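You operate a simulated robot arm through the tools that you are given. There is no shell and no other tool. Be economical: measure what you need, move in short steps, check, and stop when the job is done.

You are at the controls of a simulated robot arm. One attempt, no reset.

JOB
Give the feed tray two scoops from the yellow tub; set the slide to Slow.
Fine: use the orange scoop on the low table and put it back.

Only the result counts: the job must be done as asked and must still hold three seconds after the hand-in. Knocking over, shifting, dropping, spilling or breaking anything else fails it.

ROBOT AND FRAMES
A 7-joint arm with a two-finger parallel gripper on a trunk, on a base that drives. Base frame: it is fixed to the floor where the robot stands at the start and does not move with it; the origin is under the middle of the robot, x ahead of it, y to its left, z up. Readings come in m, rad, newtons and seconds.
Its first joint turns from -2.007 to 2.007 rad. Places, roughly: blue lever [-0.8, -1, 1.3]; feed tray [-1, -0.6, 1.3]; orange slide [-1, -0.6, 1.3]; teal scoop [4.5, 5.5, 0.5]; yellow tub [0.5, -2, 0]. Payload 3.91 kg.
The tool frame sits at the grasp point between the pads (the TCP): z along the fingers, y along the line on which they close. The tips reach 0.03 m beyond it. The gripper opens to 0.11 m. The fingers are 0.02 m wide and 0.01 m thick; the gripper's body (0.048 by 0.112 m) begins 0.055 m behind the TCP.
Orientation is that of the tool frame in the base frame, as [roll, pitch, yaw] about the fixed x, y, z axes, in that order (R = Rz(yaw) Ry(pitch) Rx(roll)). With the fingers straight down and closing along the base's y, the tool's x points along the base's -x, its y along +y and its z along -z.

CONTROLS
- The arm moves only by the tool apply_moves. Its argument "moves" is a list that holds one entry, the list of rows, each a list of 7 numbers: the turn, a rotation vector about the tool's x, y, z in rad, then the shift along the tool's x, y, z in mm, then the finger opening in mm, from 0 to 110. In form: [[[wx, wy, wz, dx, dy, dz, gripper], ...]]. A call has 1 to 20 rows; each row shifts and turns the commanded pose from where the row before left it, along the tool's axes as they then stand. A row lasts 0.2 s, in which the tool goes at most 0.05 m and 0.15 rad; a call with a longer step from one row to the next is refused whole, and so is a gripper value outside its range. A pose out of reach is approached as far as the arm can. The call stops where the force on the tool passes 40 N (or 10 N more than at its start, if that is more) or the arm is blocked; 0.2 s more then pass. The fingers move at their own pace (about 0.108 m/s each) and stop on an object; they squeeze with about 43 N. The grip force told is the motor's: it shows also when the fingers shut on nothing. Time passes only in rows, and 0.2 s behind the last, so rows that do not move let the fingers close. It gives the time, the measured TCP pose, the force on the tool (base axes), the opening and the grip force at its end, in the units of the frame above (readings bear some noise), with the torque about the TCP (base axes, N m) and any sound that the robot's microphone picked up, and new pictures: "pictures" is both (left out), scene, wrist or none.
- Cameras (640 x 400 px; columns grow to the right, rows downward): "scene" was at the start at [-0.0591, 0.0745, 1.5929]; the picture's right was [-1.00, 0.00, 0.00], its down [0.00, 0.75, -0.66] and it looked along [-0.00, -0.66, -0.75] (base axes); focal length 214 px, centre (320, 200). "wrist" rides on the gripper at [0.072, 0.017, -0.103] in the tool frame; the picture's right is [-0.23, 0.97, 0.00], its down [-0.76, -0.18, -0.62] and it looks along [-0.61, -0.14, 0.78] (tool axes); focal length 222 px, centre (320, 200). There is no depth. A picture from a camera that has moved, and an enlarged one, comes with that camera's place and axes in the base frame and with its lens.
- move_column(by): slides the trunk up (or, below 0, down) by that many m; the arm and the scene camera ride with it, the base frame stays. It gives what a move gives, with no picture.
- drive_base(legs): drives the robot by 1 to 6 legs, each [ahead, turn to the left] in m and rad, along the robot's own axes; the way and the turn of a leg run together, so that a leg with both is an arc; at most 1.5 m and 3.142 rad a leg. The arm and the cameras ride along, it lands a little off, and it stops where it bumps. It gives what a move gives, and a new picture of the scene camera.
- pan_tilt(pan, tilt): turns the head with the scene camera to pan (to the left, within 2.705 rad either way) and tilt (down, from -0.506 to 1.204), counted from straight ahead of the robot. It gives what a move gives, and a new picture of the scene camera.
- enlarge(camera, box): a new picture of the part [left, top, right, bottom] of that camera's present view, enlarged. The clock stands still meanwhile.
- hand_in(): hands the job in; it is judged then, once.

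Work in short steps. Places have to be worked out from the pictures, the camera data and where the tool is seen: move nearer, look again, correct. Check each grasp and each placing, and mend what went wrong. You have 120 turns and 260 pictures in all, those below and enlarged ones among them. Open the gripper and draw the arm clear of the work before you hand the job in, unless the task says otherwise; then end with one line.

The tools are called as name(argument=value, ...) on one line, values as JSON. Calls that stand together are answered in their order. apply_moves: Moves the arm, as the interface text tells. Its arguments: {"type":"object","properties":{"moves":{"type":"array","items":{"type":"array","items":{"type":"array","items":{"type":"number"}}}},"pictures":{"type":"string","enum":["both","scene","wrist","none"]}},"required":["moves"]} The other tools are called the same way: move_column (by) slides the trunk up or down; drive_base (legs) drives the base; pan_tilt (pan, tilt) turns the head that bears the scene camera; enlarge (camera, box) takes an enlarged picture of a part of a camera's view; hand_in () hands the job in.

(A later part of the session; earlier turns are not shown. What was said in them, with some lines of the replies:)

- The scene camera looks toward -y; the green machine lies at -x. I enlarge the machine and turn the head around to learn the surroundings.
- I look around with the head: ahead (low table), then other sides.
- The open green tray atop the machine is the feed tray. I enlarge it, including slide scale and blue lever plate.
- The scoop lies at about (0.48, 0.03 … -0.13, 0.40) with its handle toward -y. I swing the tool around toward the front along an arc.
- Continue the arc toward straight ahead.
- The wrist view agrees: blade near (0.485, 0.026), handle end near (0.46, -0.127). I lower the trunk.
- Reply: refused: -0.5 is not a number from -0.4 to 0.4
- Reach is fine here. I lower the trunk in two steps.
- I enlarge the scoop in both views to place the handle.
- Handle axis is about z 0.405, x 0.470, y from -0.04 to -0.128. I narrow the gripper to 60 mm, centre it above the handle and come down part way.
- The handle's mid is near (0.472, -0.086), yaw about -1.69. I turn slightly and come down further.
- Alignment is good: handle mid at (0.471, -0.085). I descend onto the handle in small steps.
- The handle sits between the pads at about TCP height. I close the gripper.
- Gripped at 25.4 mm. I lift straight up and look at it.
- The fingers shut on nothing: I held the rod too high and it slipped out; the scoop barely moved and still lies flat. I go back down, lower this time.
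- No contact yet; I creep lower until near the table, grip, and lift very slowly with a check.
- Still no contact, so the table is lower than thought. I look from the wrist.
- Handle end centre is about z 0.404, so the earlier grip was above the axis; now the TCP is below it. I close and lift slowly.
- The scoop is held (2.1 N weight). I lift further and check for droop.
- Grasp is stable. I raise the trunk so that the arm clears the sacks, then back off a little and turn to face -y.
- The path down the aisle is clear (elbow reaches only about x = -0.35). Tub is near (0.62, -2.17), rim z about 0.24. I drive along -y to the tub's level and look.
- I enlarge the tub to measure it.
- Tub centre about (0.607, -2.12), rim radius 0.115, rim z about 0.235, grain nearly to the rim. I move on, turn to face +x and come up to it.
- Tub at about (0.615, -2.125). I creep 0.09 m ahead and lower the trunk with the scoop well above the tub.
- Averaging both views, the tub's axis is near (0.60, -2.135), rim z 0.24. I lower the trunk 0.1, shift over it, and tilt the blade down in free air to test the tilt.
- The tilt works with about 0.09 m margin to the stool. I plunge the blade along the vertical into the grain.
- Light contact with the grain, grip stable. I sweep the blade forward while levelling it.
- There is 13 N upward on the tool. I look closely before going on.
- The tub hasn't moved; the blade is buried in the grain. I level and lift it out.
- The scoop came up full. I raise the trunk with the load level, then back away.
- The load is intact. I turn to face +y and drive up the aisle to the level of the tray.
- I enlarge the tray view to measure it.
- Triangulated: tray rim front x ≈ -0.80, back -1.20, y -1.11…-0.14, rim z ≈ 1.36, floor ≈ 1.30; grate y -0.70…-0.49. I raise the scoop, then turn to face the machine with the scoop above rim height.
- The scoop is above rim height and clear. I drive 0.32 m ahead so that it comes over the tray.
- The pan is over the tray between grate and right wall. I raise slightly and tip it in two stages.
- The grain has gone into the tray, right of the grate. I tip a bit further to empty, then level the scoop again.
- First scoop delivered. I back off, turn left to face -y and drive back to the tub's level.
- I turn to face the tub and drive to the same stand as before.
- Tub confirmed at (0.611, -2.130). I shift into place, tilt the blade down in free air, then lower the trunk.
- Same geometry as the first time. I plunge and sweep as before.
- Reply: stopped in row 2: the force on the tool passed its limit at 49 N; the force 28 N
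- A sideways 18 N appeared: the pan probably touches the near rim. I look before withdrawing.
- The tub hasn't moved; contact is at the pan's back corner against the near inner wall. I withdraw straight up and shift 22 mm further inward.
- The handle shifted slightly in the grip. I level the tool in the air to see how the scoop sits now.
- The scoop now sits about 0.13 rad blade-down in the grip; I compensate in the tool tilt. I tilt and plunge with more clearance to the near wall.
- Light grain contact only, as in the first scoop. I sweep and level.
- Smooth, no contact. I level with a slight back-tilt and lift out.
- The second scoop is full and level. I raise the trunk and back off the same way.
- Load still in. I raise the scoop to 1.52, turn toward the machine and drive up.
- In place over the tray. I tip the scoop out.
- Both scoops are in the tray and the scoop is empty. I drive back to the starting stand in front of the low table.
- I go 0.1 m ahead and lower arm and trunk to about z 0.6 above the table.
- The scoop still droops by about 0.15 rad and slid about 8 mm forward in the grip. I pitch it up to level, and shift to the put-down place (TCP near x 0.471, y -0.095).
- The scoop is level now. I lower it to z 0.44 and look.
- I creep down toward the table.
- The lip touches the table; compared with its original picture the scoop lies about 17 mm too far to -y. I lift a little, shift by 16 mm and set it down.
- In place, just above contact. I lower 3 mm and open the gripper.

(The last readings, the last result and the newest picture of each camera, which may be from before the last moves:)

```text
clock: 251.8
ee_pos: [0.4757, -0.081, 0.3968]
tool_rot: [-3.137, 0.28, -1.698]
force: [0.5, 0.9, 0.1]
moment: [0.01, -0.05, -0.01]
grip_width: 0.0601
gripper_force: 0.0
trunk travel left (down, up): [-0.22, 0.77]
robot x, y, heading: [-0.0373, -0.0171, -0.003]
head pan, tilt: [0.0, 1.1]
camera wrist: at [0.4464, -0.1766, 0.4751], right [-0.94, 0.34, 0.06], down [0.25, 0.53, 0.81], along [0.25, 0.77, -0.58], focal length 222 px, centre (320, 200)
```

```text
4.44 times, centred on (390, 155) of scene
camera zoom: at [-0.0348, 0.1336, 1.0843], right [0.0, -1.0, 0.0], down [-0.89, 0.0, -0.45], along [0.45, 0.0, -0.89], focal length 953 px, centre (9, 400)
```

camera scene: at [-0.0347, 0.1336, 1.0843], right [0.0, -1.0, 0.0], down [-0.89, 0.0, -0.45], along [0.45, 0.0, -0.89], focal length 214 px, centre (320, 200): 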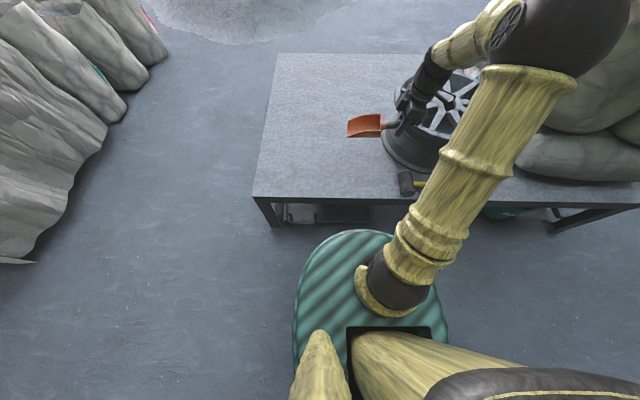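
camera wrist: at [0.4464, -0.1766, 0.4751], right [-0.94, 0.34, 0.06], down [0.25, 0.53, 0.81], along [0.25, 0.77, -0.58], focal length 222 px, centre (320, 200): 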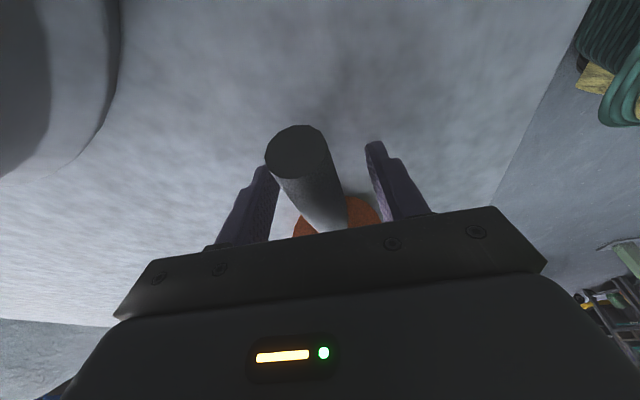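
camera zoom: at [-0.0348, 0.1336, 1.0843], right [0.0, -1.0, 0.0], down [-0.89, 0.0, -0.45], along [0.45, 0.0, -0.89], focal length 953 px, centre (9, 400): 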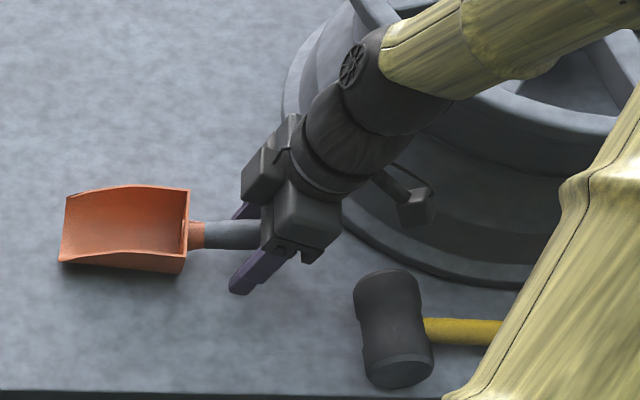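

Released and lying flat at its place. I withdraw straight up.

apply_moves(moves=[[[0, 0, 0, -5.6, 0, -19, 60], [0, 0, 0, -11, 0, -38, 60], [0, 0, 0, -11, 0, -38, 60], [0, 0, 0, -11, 0, -38, 60], [0, 0.14, 0, -11, 0, -38, 60], [0, 0.14, 0, 0, 0, -40, 60], [0, 0, 0, 0, 0, 0, 60]]], pictures="none")

enlarge(camera="scene", box=[300, 90, 460, 200])

```text
clock: 253.4
ee_pos: [0.4749, -0.0861, 0.6162]
tool_rot: [-3.136, -0.001, -1.702]
force: [0.6, 0.6, 0.8]
moment: [0.01, 0.03, 0.0]
grip_width: 0.0601
gripper_force: 0.1
trunk travel left (down, up): [-0.22, 0.77]
robot x, y, heading: [-0.0379, -0.0151, 0.002]
head pan, tilt: [0.0, 1.1]
```

```text
3.64 times, centred on (380, 145) of scene
camera zoom: at [-0.0349, 0.1336, 1.0843], right [0.0, -1.0, 0.0], down [-0.89, 0.0, -0.45], along [0.45, 0.0, -0.89], focal length 780 px, centre (102, 400)
```

zoom: 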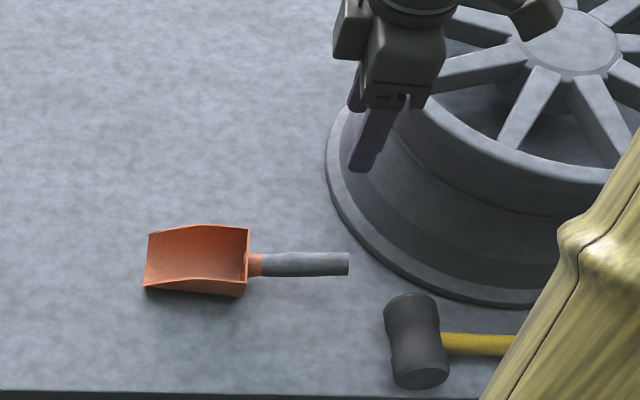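

The scoop is back at its original place. Next the slide: I turn the tool by 90° (closing sideways, camera toward the robot) and raise the trunk.

apply_moves(moves=[[[0, 0, 0.144, 0, 0, -10, 60], [0, 0, 0.144, 0, 0, -20, 60], [0, 0, 0.144, 0, 0, -20, 60], [0, 0, 0.144, 0, 0, -20, 60], [0, 0, 0.144, 0, 0, -20, 60], [0, 0, 0.144, 0, 0, -20, 60], [0, 0, 0.144, 0, 0, -20, 60], [0, 0, 0.144, 0, 0, -20, 60], [0, 0, 0.144, 0, 0, -20, 60], [0, 0, 0.144, 0, 0, -20, 60], [0, 0, 0, 0, 0, 0, 60]]], pictures="scene")

move_column(by=0.4)

move_column(by=0.2)

```text
clock: 255.8
ee_pos: [0.472, -0.0852, 0.805]
tool_rot: [-3.141, 0.006, 3.138]
force: [-0.3, -0.4, 0.1]
moment: [0.0, 0.01, 0.03]
grip_width: 0.06
gripper_force: 0.1
trunk travel left (down, up): [-0.22, 0.77]
robot x, y, heading: [-0.0436, -0.0201, 0.003]
head pan, tilt: [0.0, 1.1]
camera scene: at [-0.0349, 0.1337, 1.0843], right [0.0, -1.0, 0.0], down [-0.89, 0.0, -0.45], along [0.45, 0.0, -0.89], focal length 214 px, centre (320, 200)
```

scene: 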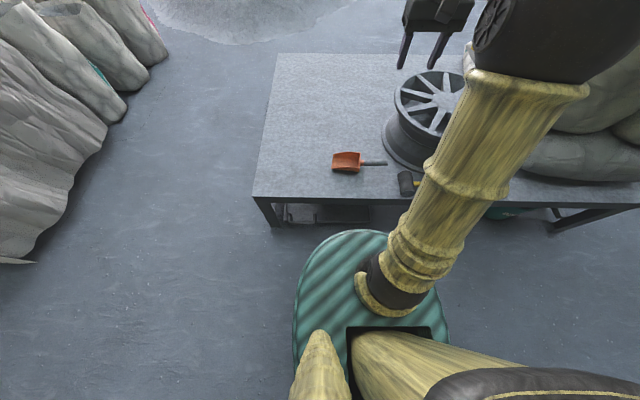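

```text
clock: 259.7
ee_pos: [0.4711, -0.086, 1.2047]
tool_rot: [3.141, 0.004, 3.141]
force: [-0.8, 0.5, 0.7]
moment: [-0.01, 0.01, 0.0]
grip_width: 0.0603
gripper_force: 0.0
trunk travel left (down, up): [-0.62, 0.37]
robot x, y, heading: [-0.0361, -0.0199, 0.0]
head pan, tilt: [0.0, 1.1]
```

```text
clock: 261.8
ee_pos: [0.4717, -0.0845, 1.4049]
tool_rot: [3.14, 0.004, -3.141]
force: [0.2, -0.2, 0.7]
moment: [-0.01, 0.01, -0.03]
grip_width: 0.06
gripper_force: 0.0
trunk travel left (down, up): [-0.82, 0.17]
robot x, y, heading: [-0.0387, -0.0197, 0.002]
head pan, tilt: [0.0, 1.1]
```

I drive to stand before the slide, facing the machine.

drive_base(legs=[[-0.1, 0], [0, -1.57], [0.48, 0], [0, -1.57]])

pan_tilt(pan=0.0, tilt=0.7)

enlarge(camera="wrist", box=[0, 0, 640, 400])

enlarge(camera="scene", box=[260, 110, 480, 248])

```text
clock: 277.2
ee_pos: [-0.6664, -0.416, 1.4045]
tool_rot: [-3.14, 0.004, -0.032]
force: [-0.1, 0.2, 0.2]
moment: [0.0, -0.02, 0.0]
grip_width: 0.0601
gripper_force: 0.1
trunk travel left (down, up): [-0.82, 0.17]
robot x, y, heading: [-0.158, -0.4979, 3.107]
head pan, tilt: [0.0, 1.1]
camera scene: at [-0.1644, -0.6523, 1.6843], right [0.03, 1.0, 0.0], down [0.89, -0.03, -0.45], along [-0.45, 0.01, -0.89], focal length 214 px, centre (320, 200)
```

scene: 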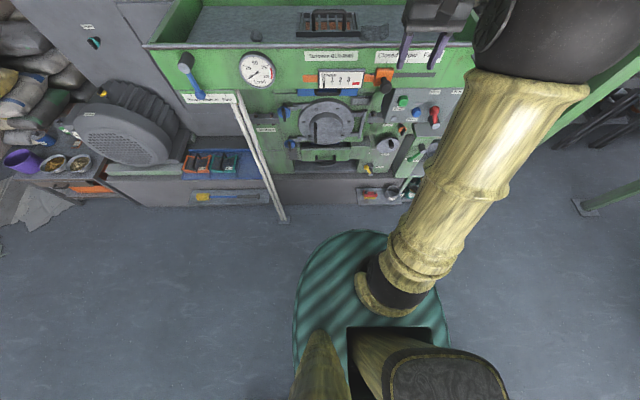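

```text
clock: 278.1
ee_pos: [-0.6655, -0.4161, 1.4052]
tool_rot: [-3.141, 0.005, -0.033]
force: [0.7, 0.3, 0.0]
moment: [-0.01, 0.03, -0.02]
grip_width: 0.0599
gripper_force: 0.1
trunk travel left (down, up): [-0.82, 0.17]
robot x, y, heading: [-0.1546, -0.4989, 3.113]
head pan, tilt: [0.0, 0.7]
camera scene: at [-0.1862, -0.6518, 1.7142], right [0.03, 1.0, 0.0], down [0.64, -0.02, -0.76], along [-0.76, 0.02, -0.64], focal length 214 px, centre (320, 200)
```

scene: 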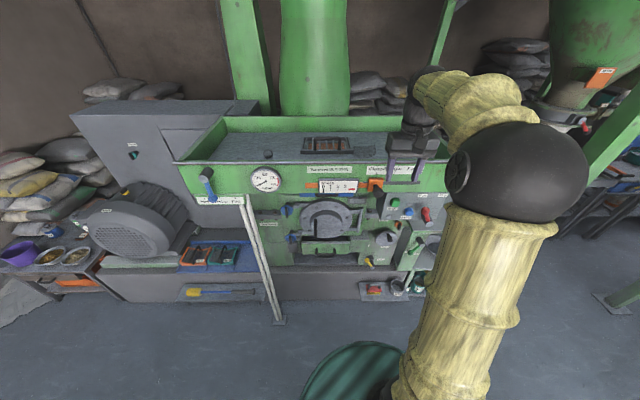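

```text
1.00 times, centred on (320, 200) of wrist (not enlarged: the box is as wide or as high as the picture)
camera zoom: at [-0.5918, -0.4366, 1.5071], right [-0.26, -0.97, 0.0], down [-0.75, 0.2, 0.63], along [-0.61, 0.16, -0.78], focal length 222 px, centre (320, 200)
```

zoom: 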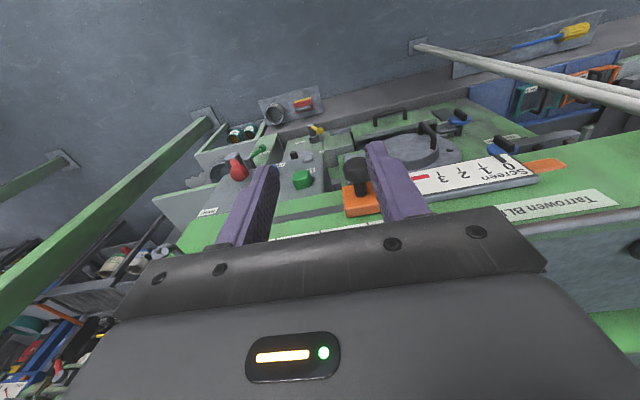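

```text
2.90 times, centred on (370, 179) of scene
camera zoom: at [-0.1862, -0.6518, 1.7142], right [0.03, 1.0, 0.0], down [0.64, -0.02, -0.76], along [-0.76, 0.02, -0.64], focal length 622 px, centre (175, 261)
```

zoom: 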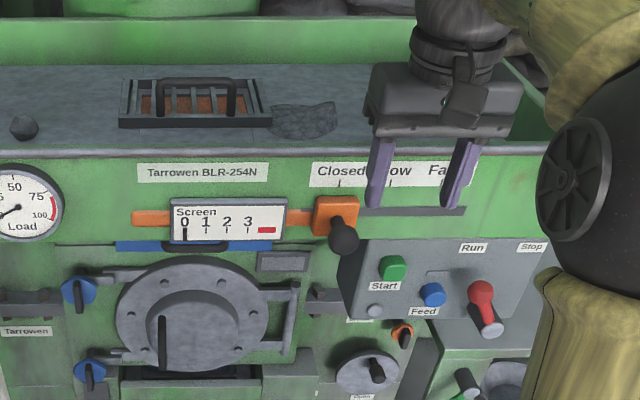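

Knob centre triangulates to (-0.745, -0.442, 1.263). I position above it and come down part way with the fingers straddling it.

apply_moves(moves=[[[0, 0, -0.033, -39, 14.3, 0, 60], [0, 0, 0, -40, 12, 0, 60], [0, 0, 0, 0, 0, 35, 60], [0, 0, 0, 0, 0, 35, 60], [0, 0, 0, 0, 0, 0, 60]]], pictures="wrist")

enlarge(camera="scene", box=[300, 130, 460, 230])

```text
clock: 279.3
ee_pos: [-0.7453, -0.443, 1.3344]
tool_rot: [-3.142, 0.006, -0.001]
force: [-0.5, 0.3, -0.1]
moment: [0.02, -0.01, 0.0]
grip_width: 0.0603
gripper_force: 0.0
trunk travel left (down, up): [-0.82, 0.17]
robot x, y, heading: [-0.1587, -0.5019, 3.116]
head pan, tilt: [0.0, 0.7]
camera wrist: at [-0.6717, -0.4612, 1.4372], right [-0.23, -0.97, 0.0], down [-0.76, 0.18, 0.63], along [-0.61, 0.14, -0.78], focal length 222 px, centre (320, 200)
```

wrist: 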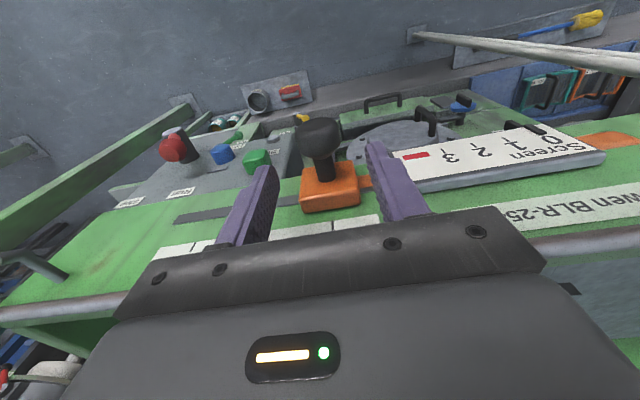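

```text
4.00 times, centred on (380, 180) of scene
camera zoom: at [-0.1854, -0.6517, 1.7143], right [0.03, 1.0, 0.0], down [0.64, -0.02, -0.77], along [-0.76, 0.02, -0.64], focal length 858 px, centre (80, 280)
```

zoom: 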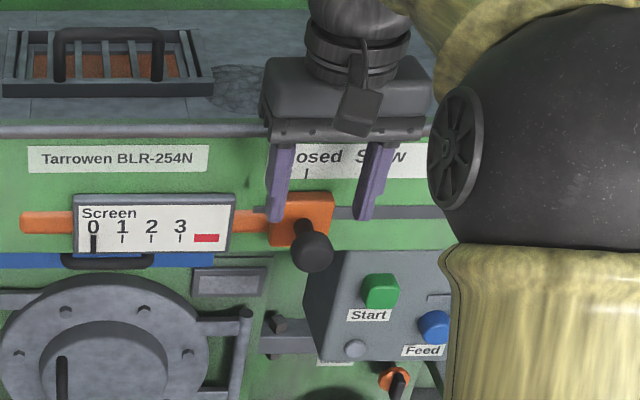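

Knob is centred between the fingers. I descend to it and close.

apply_moves(moves=[[[0, 0, 0, 0, 0, 30, 60], [0, 0, 0, 0, 0, 25, 60], [0, 0, 0, 0, 0, 12, 60], [0, 0, 0, 0, 0, 0, 60]]], pictures="wrist")

enlarge(camera="scene", box=[300, 130, 460, 230])

```text
clock: 280.3
ee_pos: [-0.7458, -0.4416, 1.2676]
tool_rot: [3.141, 0.006, 0.0]
force: [0.5, 0.2, -0.3]
moment: [0.01, -0.06, 0.01]
grip_width: 0.0601
gripper_force: 0.0
trunk travel left (down, up): [-0.82, 0.17]
robot x, y, heading: [-0.1597, -0.5028, 3.114]
head pan, tilt: [0.0, 0.7]
camera wrist: at [-0.6714, -0.4598, 1.3701], right [-0.23, -0.97, 0.0], down [-0.76, 0.18, 0.63], along [-0.61, 0.14, -0.78], focal length 222 px, centre (320, 200)
```

wrist: 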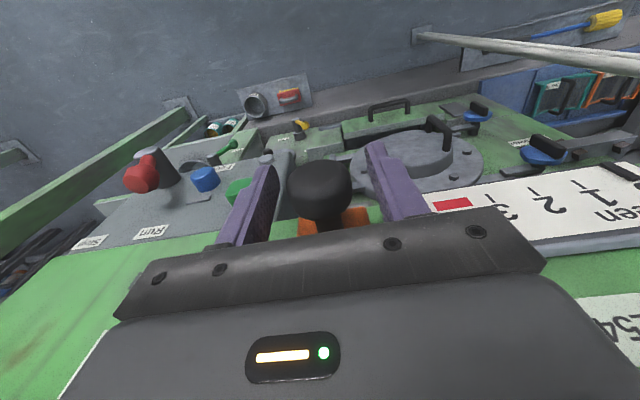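

```text
4.00 times, centred on (380, 180) of scene
camera zoom: at [-0.1861, -0.6518, 1.7143], right [0.03, 1.0, 0.0], down [0.64, -0.02, -0.76], along [-0.76, 0.02, -0.64], focal length 858 px, centre (80, 280)
```

zoom: 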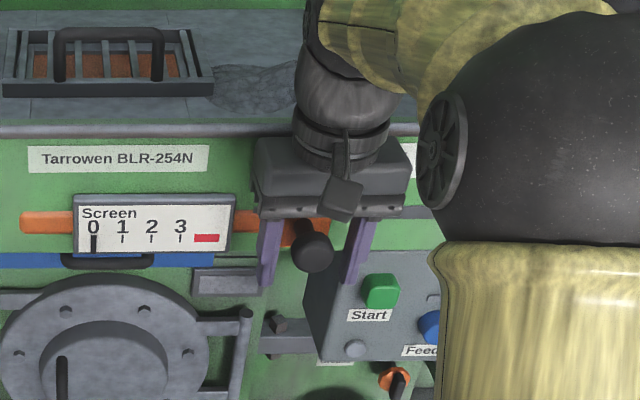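

The knob is between the pads. I close on it and pull it 40 mm toward Slow (+y).

apply_moves(moves=[[[0, 0, 0, 0, 0, 0, 20], [0, 0, 0, 0, 0, 0, 15], [0, 0, 0, 0, 0, 0, 15], [0, 0, 0, 0, 0, 0, 15]]], pictures="none")

apply_moves(moves=[[[0, 0, 0, 0, -5, 0, 15], [0, 0, 0, 0, -10, 0, 15], [0, 0, 0, 0, -10, 0, 15], [0, 0, 0, 0, -10, 0, 15], [0, 0, 0, 0, -5, 0, 15], [0, 0, 0, 0, 0, 0, 15]]], pictures="scene")

enlarge(camera="scene", box=[300, 130, 460, 230])

```text
clock: 281.3
ee_pos: [-0.7462, -0.4435, 1.2669]
tool_rot: [3.141, 0.003, -0.001]
force: [0.9, -1.4, -4.0]
moment: [-0.02, 0.23, 0.07]
grip_width: 0.0338
gripper_force: 44.8
trunk travel left (down, up): [-0.82, 0.17]
robot x, y, heading: [-0.1597, -0.497, 3.116]
head pan, tilt: [0.0, 0.7]
```

```text
clock: 282.7
ee_pos: [-0.745, -0.4021, 1.2673]
tool_rot: [3.141, 0.003, 0.002]
force: [8.6, -3.1, -17.8]
moment: [0.05, -0.42, 0.11]
grip_width: 0.0334
gripper_force: 45.0
trunk travel left (down, up): [-0.82, 0.17]
robot x, y, heading: [-0.1554, -0.4994, 3.112]
head pan, tilt: [0.0, 0.7]
camera scene: at [-0.1864, -0.6522, 1.7141], right [0.03, 1.0, 0.0], down [0.64, -0.02, -0.76], along [-0.76, 0.02, -0.64], focal length 214 px, centre (320, 200)
```

scene: 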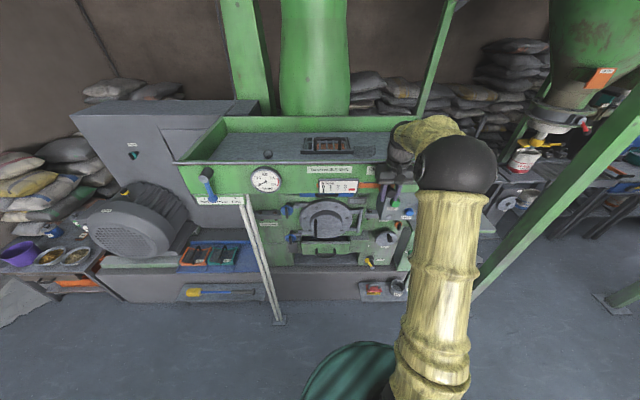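

```text
4.00 times, centred on (380, 180) of scene
camera zoom: at [-0.1864, -0.6522, 1.7141], right [0.03, 1.0, 0.0], down [0.64, -0.02, -0.76], along [-0.76, 0.02, -0.64], focal length 858 px, centre (80, 280)
```

zoom: 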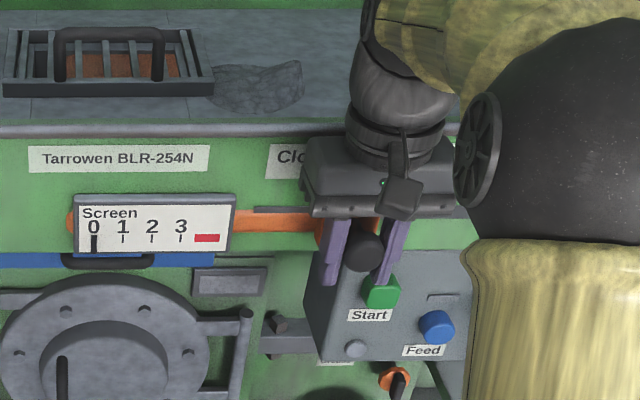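

The slide follows. I pull another 21 mm.

apply_moves(moves=[[[0, 0, 0, 0, -7, 0, 15], [0, 0, 0, 0, -7, 0, 15], [0, 0, 0, 0, -7, 0, 15], [0, 0, 0, 0, 0, 0, 15]]], pictures="none")

apply_moves(moves=[[[0, 0, 0, 0, 0, 0, 60], [0, 0, 0, 0, 0, 0, 60], [0, 0, 0, 0, 0, -30, 60], [0, 0, 0, 0, 0, -40, 60], [0, 0, 0, 0, 0, -40, 60], [0, 0, 0, 40, 0, -30, 60], [0, 0, 0, 45, 0, 0, 60], [0, 0, 0, 45, 0, 0, 60], [0, 0, 0, 0, 0, 0, 60]]], pictures="both")

enlarge(camera="scene", box=[300, 130, 460, 230])

```text
clock: 283.7
ee_pos: [-0.7442, -0.3803, 1.2676]
tool_rot: [-3.141, 0.003, -0.002]
force: [11.7, -1.8, -20.9]
moment: [0.1, -0.39, 0.1]
grip_width: 0.0333
gripper_force: 45.0
trunk travel left (down, up): [-0.82, 0.17]
robot x, y, heading: [-0.1581, -0.4998, 3.112]
head pan, tilt: [0.0, 0.7]
```

```text
clock: 285.7
ee_pos: [-0.6171, -0.3812, 1.4041]
tool_rot: [-3.141, 0.004, 0.0]
force: [-0.4, 0.1, 0.1]
moment: [0.0, -0.01, 0.01]
grip_width: 0.06
gripper_force: 0.1
trunk travel left (down, up): [-0.82, 0.17]
robot x, y, heading: [-0.1558, -0.501, 3.113]
head pan, tilt: [0.0, 0.7]
camera scene: at [-0.1883, -0.6513, 1.7142], right [0.03, 1.0, 0.0], down [0.65, -0.02, -0.76], along [-0.76, 0.02, -0.65], focal length 214 px, centre (320, 200)
camera wrist: at [-0.5431, -0.3987, 1.5071], right [-0.23, -0.97, 0.0], down [-0.76, 0.18, 0.63], along [-0.61, 0.14, -0.78], focal length 222 px, centre (320, 200)
```

scene: 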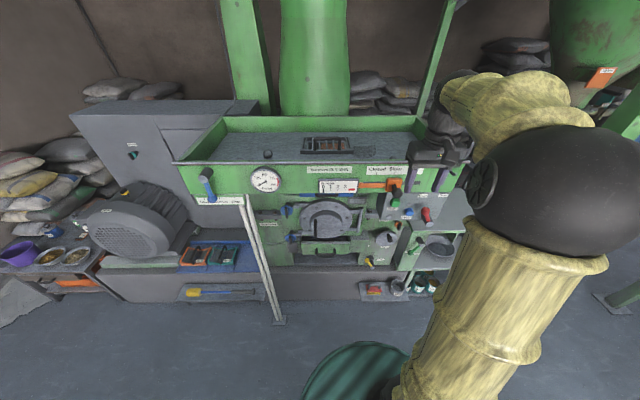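
wrist: 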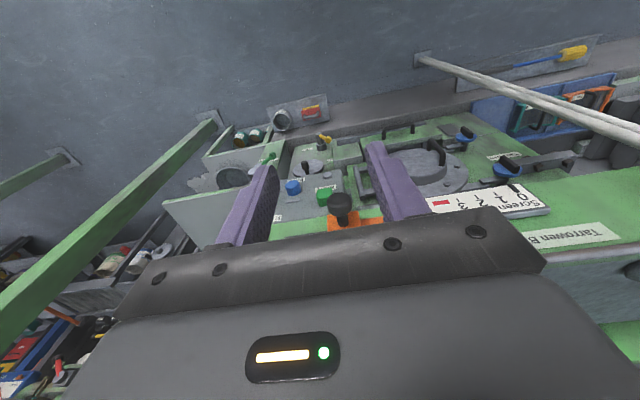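

```text
4.00 times, centred on (380, 180) of scene
camera zoom: at [-0.1883, -0.6513, 1.7142], right [0.03, 1.0, 0.0], down [0.65, -0.02, -0.76], along [-0.76, 0.02, -0.65], focal length 858 px, centre (80, 280)
```

zoom: 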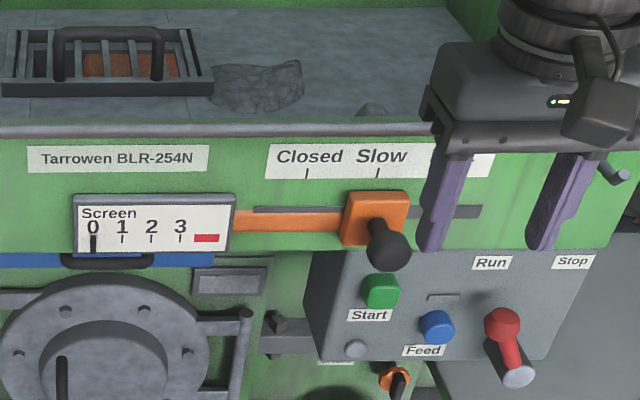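

The slide block is centred under the Slow tick (within about 2 mm). I check the blue lever's plate and the rest of the scene before finishing.

enlarge(camera="scene", box=[170, 150, 270, 213])

pan_tilt(pan=-1.3, tilt=0.2)

pan_tilt(pan=0.9, tilt=0.2)

```text
6.35 times, centred on (220, 182) of scene
camera zoom: at [-0.1883, -0.6513, 1.7142], right [0.03, 1.0, 0.0], down [0.65, -0.02, -0.76], along [-0.76, 0.02, -0.65], focal length 1362 px, centre (955, 318)
```

zoom: 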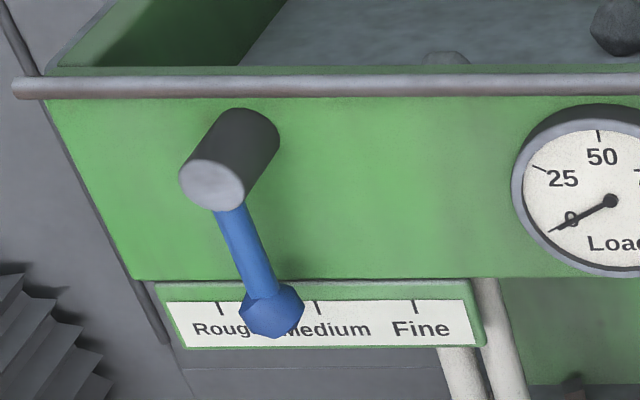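

```text
clock: 287.1
ee_pos: [-0.6158, -0.3816, 1.4053]
tool_rot: [-3.141, 0.004, 0.001]
force: [0.9, 0.0, -0.8]
moment: [0.0, 0.03, -0.01]
grip_width: 0.06
gripper_force: 0.0
trunk travel left (down, up): [-0.82, 0.17]
robot x, y, heading: [-0.1552, -0.4989, 3.112]
head pan, tilt: [-1.3, 0.201]
camera scene: at [-0.1235, -0.5638, 1.7597], right [0.97, 0.24, 0.0], down [0.05, -0.19, -0.98], along [-0.24, 0.95, -0.2], focal length 214 px, centre (320, 200)
```

scene: 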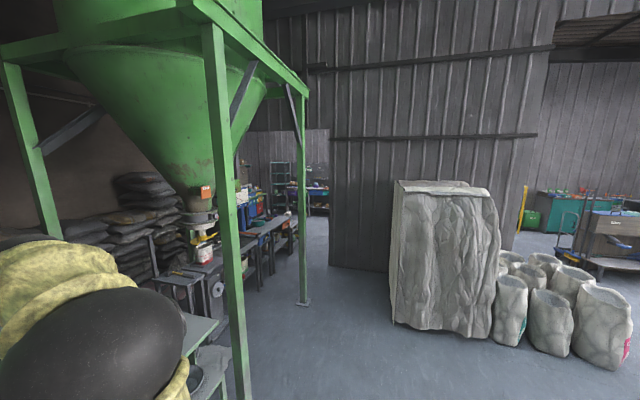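

```text
clock: 289.2
ee_pos: [-0.6158, -0.3815, 1.4052]
tool_rot: [3.141, 0.005, 0.0]
force: [1.4, 0.2, 0.7]
moment: [0.0, -0.02, -0.02]
grip_width: 0.06
gripper_force: 0.0
trunk travel left (down, up): [-0.82, 0.17]
robot x, y, heading: [-0.1587, -0.4973, 3.112]
head pan, tilt: [0.901, 0.201]
camera scene: at [-0.1612, -0.7255, 1.7597], right [-0.77, 0.64, 0.0], down [0.13, 0.15, -0.98], along [-0.63, -0.75, -0.2], focal length 214 px, centre (320, 200)
```

scene: 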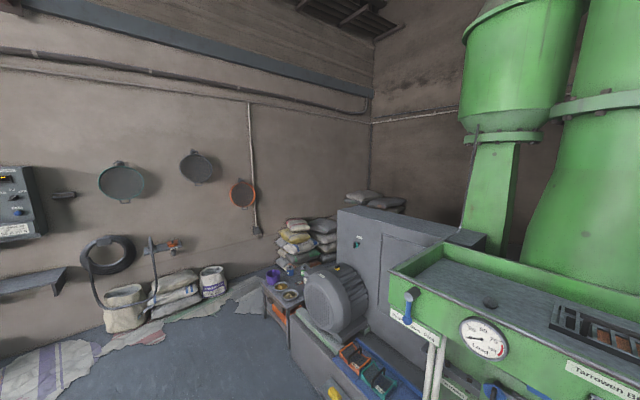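

The job text doesn't mention the blue lever, so I leave it. I back off, open the gripper fully and take a last look at tray and slide.

drive_base(legs=[[-0.12, 0]])

apply_moves(moves=[[[0, 0, 0, 0, 0, 0, 110], [0, 0, 0, 0, 0, 0, 110]]], pictures="none")

pan_tilt(pan=0.0, tilt=0.6)

enlarge(camera="scene", box=[200, 110, 460, 270])

```text
clock: 290.5
ee_pos: [-0.495, -0.3846, 1.4056]
tool_rot: [-3.14, 0.005, 0.001]
force: [1.1, 0.1, 0.4]
moment: [-0.02, 0.03, 0.02]
grip_width: 0.06
gripper_force: 0.0
trunk travel left (down, up): [-0.82, 0.17]
robot x, y, heading: [-0.0378, -0.5022, 3.108]
head pan, tilt: [0.901, 0.201]
camera scene: at [-0.041, -0.7291, 1.7597], right [-0.76, 0.64, 0.0], down [0.13, 0.15, -0.98], along [-0.63, -0.75, -0.2], focal length 214 px, centre (320, 200)
```

scene: 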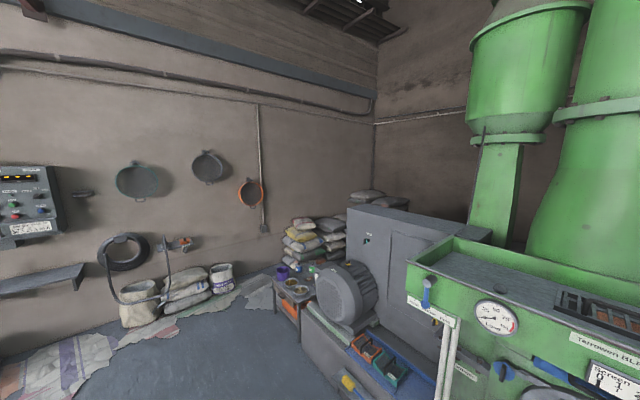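

```text
clock: 291.1
ee_pos: [-0.4961, -0.3836, 1.4068]
tool_rot: [-3.142, 0.006, -0.002]
force: [-0.2, 0.1, 0.5]
moment: [0.03, -0.01, 0.02]
grip_width: 0.1101
gripper_force: 0.0
trunk travel left (down, up): [-0.82, 0.17]
robot x, y, heading: [-0.0357, -0.5036, 3.11]
head pan, tilt: [0.901, 0.201]
```

```text
clock: 292.3
ee_pos: [-0.4962, -0.3854, 1.405]
tool_rot: [3.141, 0.005, -0.003]
force: [0.4, -0.1, -0.8]
moment: [-0.01, 0.0, -0.01]
grip_width: 0.1101
gripper_force: 0.1
trunk travel left (down, up): [-0.82, 0.17]
robot x, y, heading: [-0.0389, -0.5022, 3.11]
head pan, tilt: [0.0, 0.6]
camera scene: at [-0.071, -0.6551, 1.723], right [0.03, 1.0, 0.0], down [0.56, -0.02, -0.83], along [-0.82, 0.02, -0.56], focal length 214 px, centre (320, 200)
```

scene: 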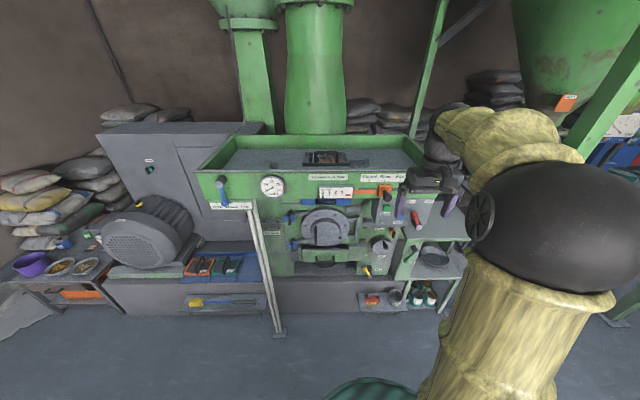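

```text
2.46 times, centred on (330, 190) of scene
camera zoom: at [-0.071, -0.6551, 1.723], right [0.03, 1.0, 0.0], down [0.56, -0.02, -0.83], along [-0.82, 0.02, -0.56], focal length 528 px, centre (295, 225)
```

zoom: 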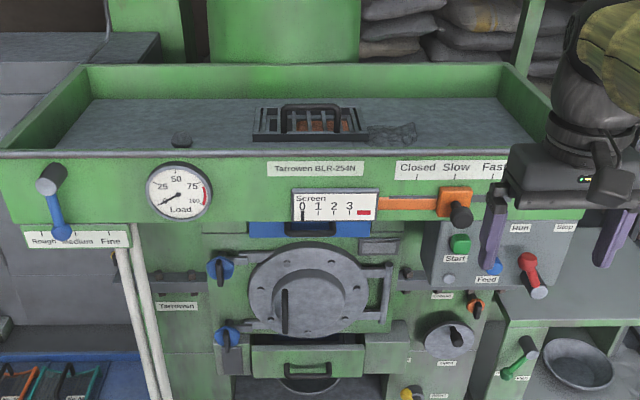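

Two scoops lie in the tray, the slide block stands under Slow, the scoop is back on the table and the arm is clear. I hand in.

hand_in()

```text
The job is handed in.
```

I put two scoops from the yellow tub into the feed tray, set the slide to Slow (within about 2 mm of its tick), and laid the orange scoop back at its place on the low table. I left the blue Rough/Medium/Fine lever alone, because I read "Fine:" in the job as a heading, not a lever setting.
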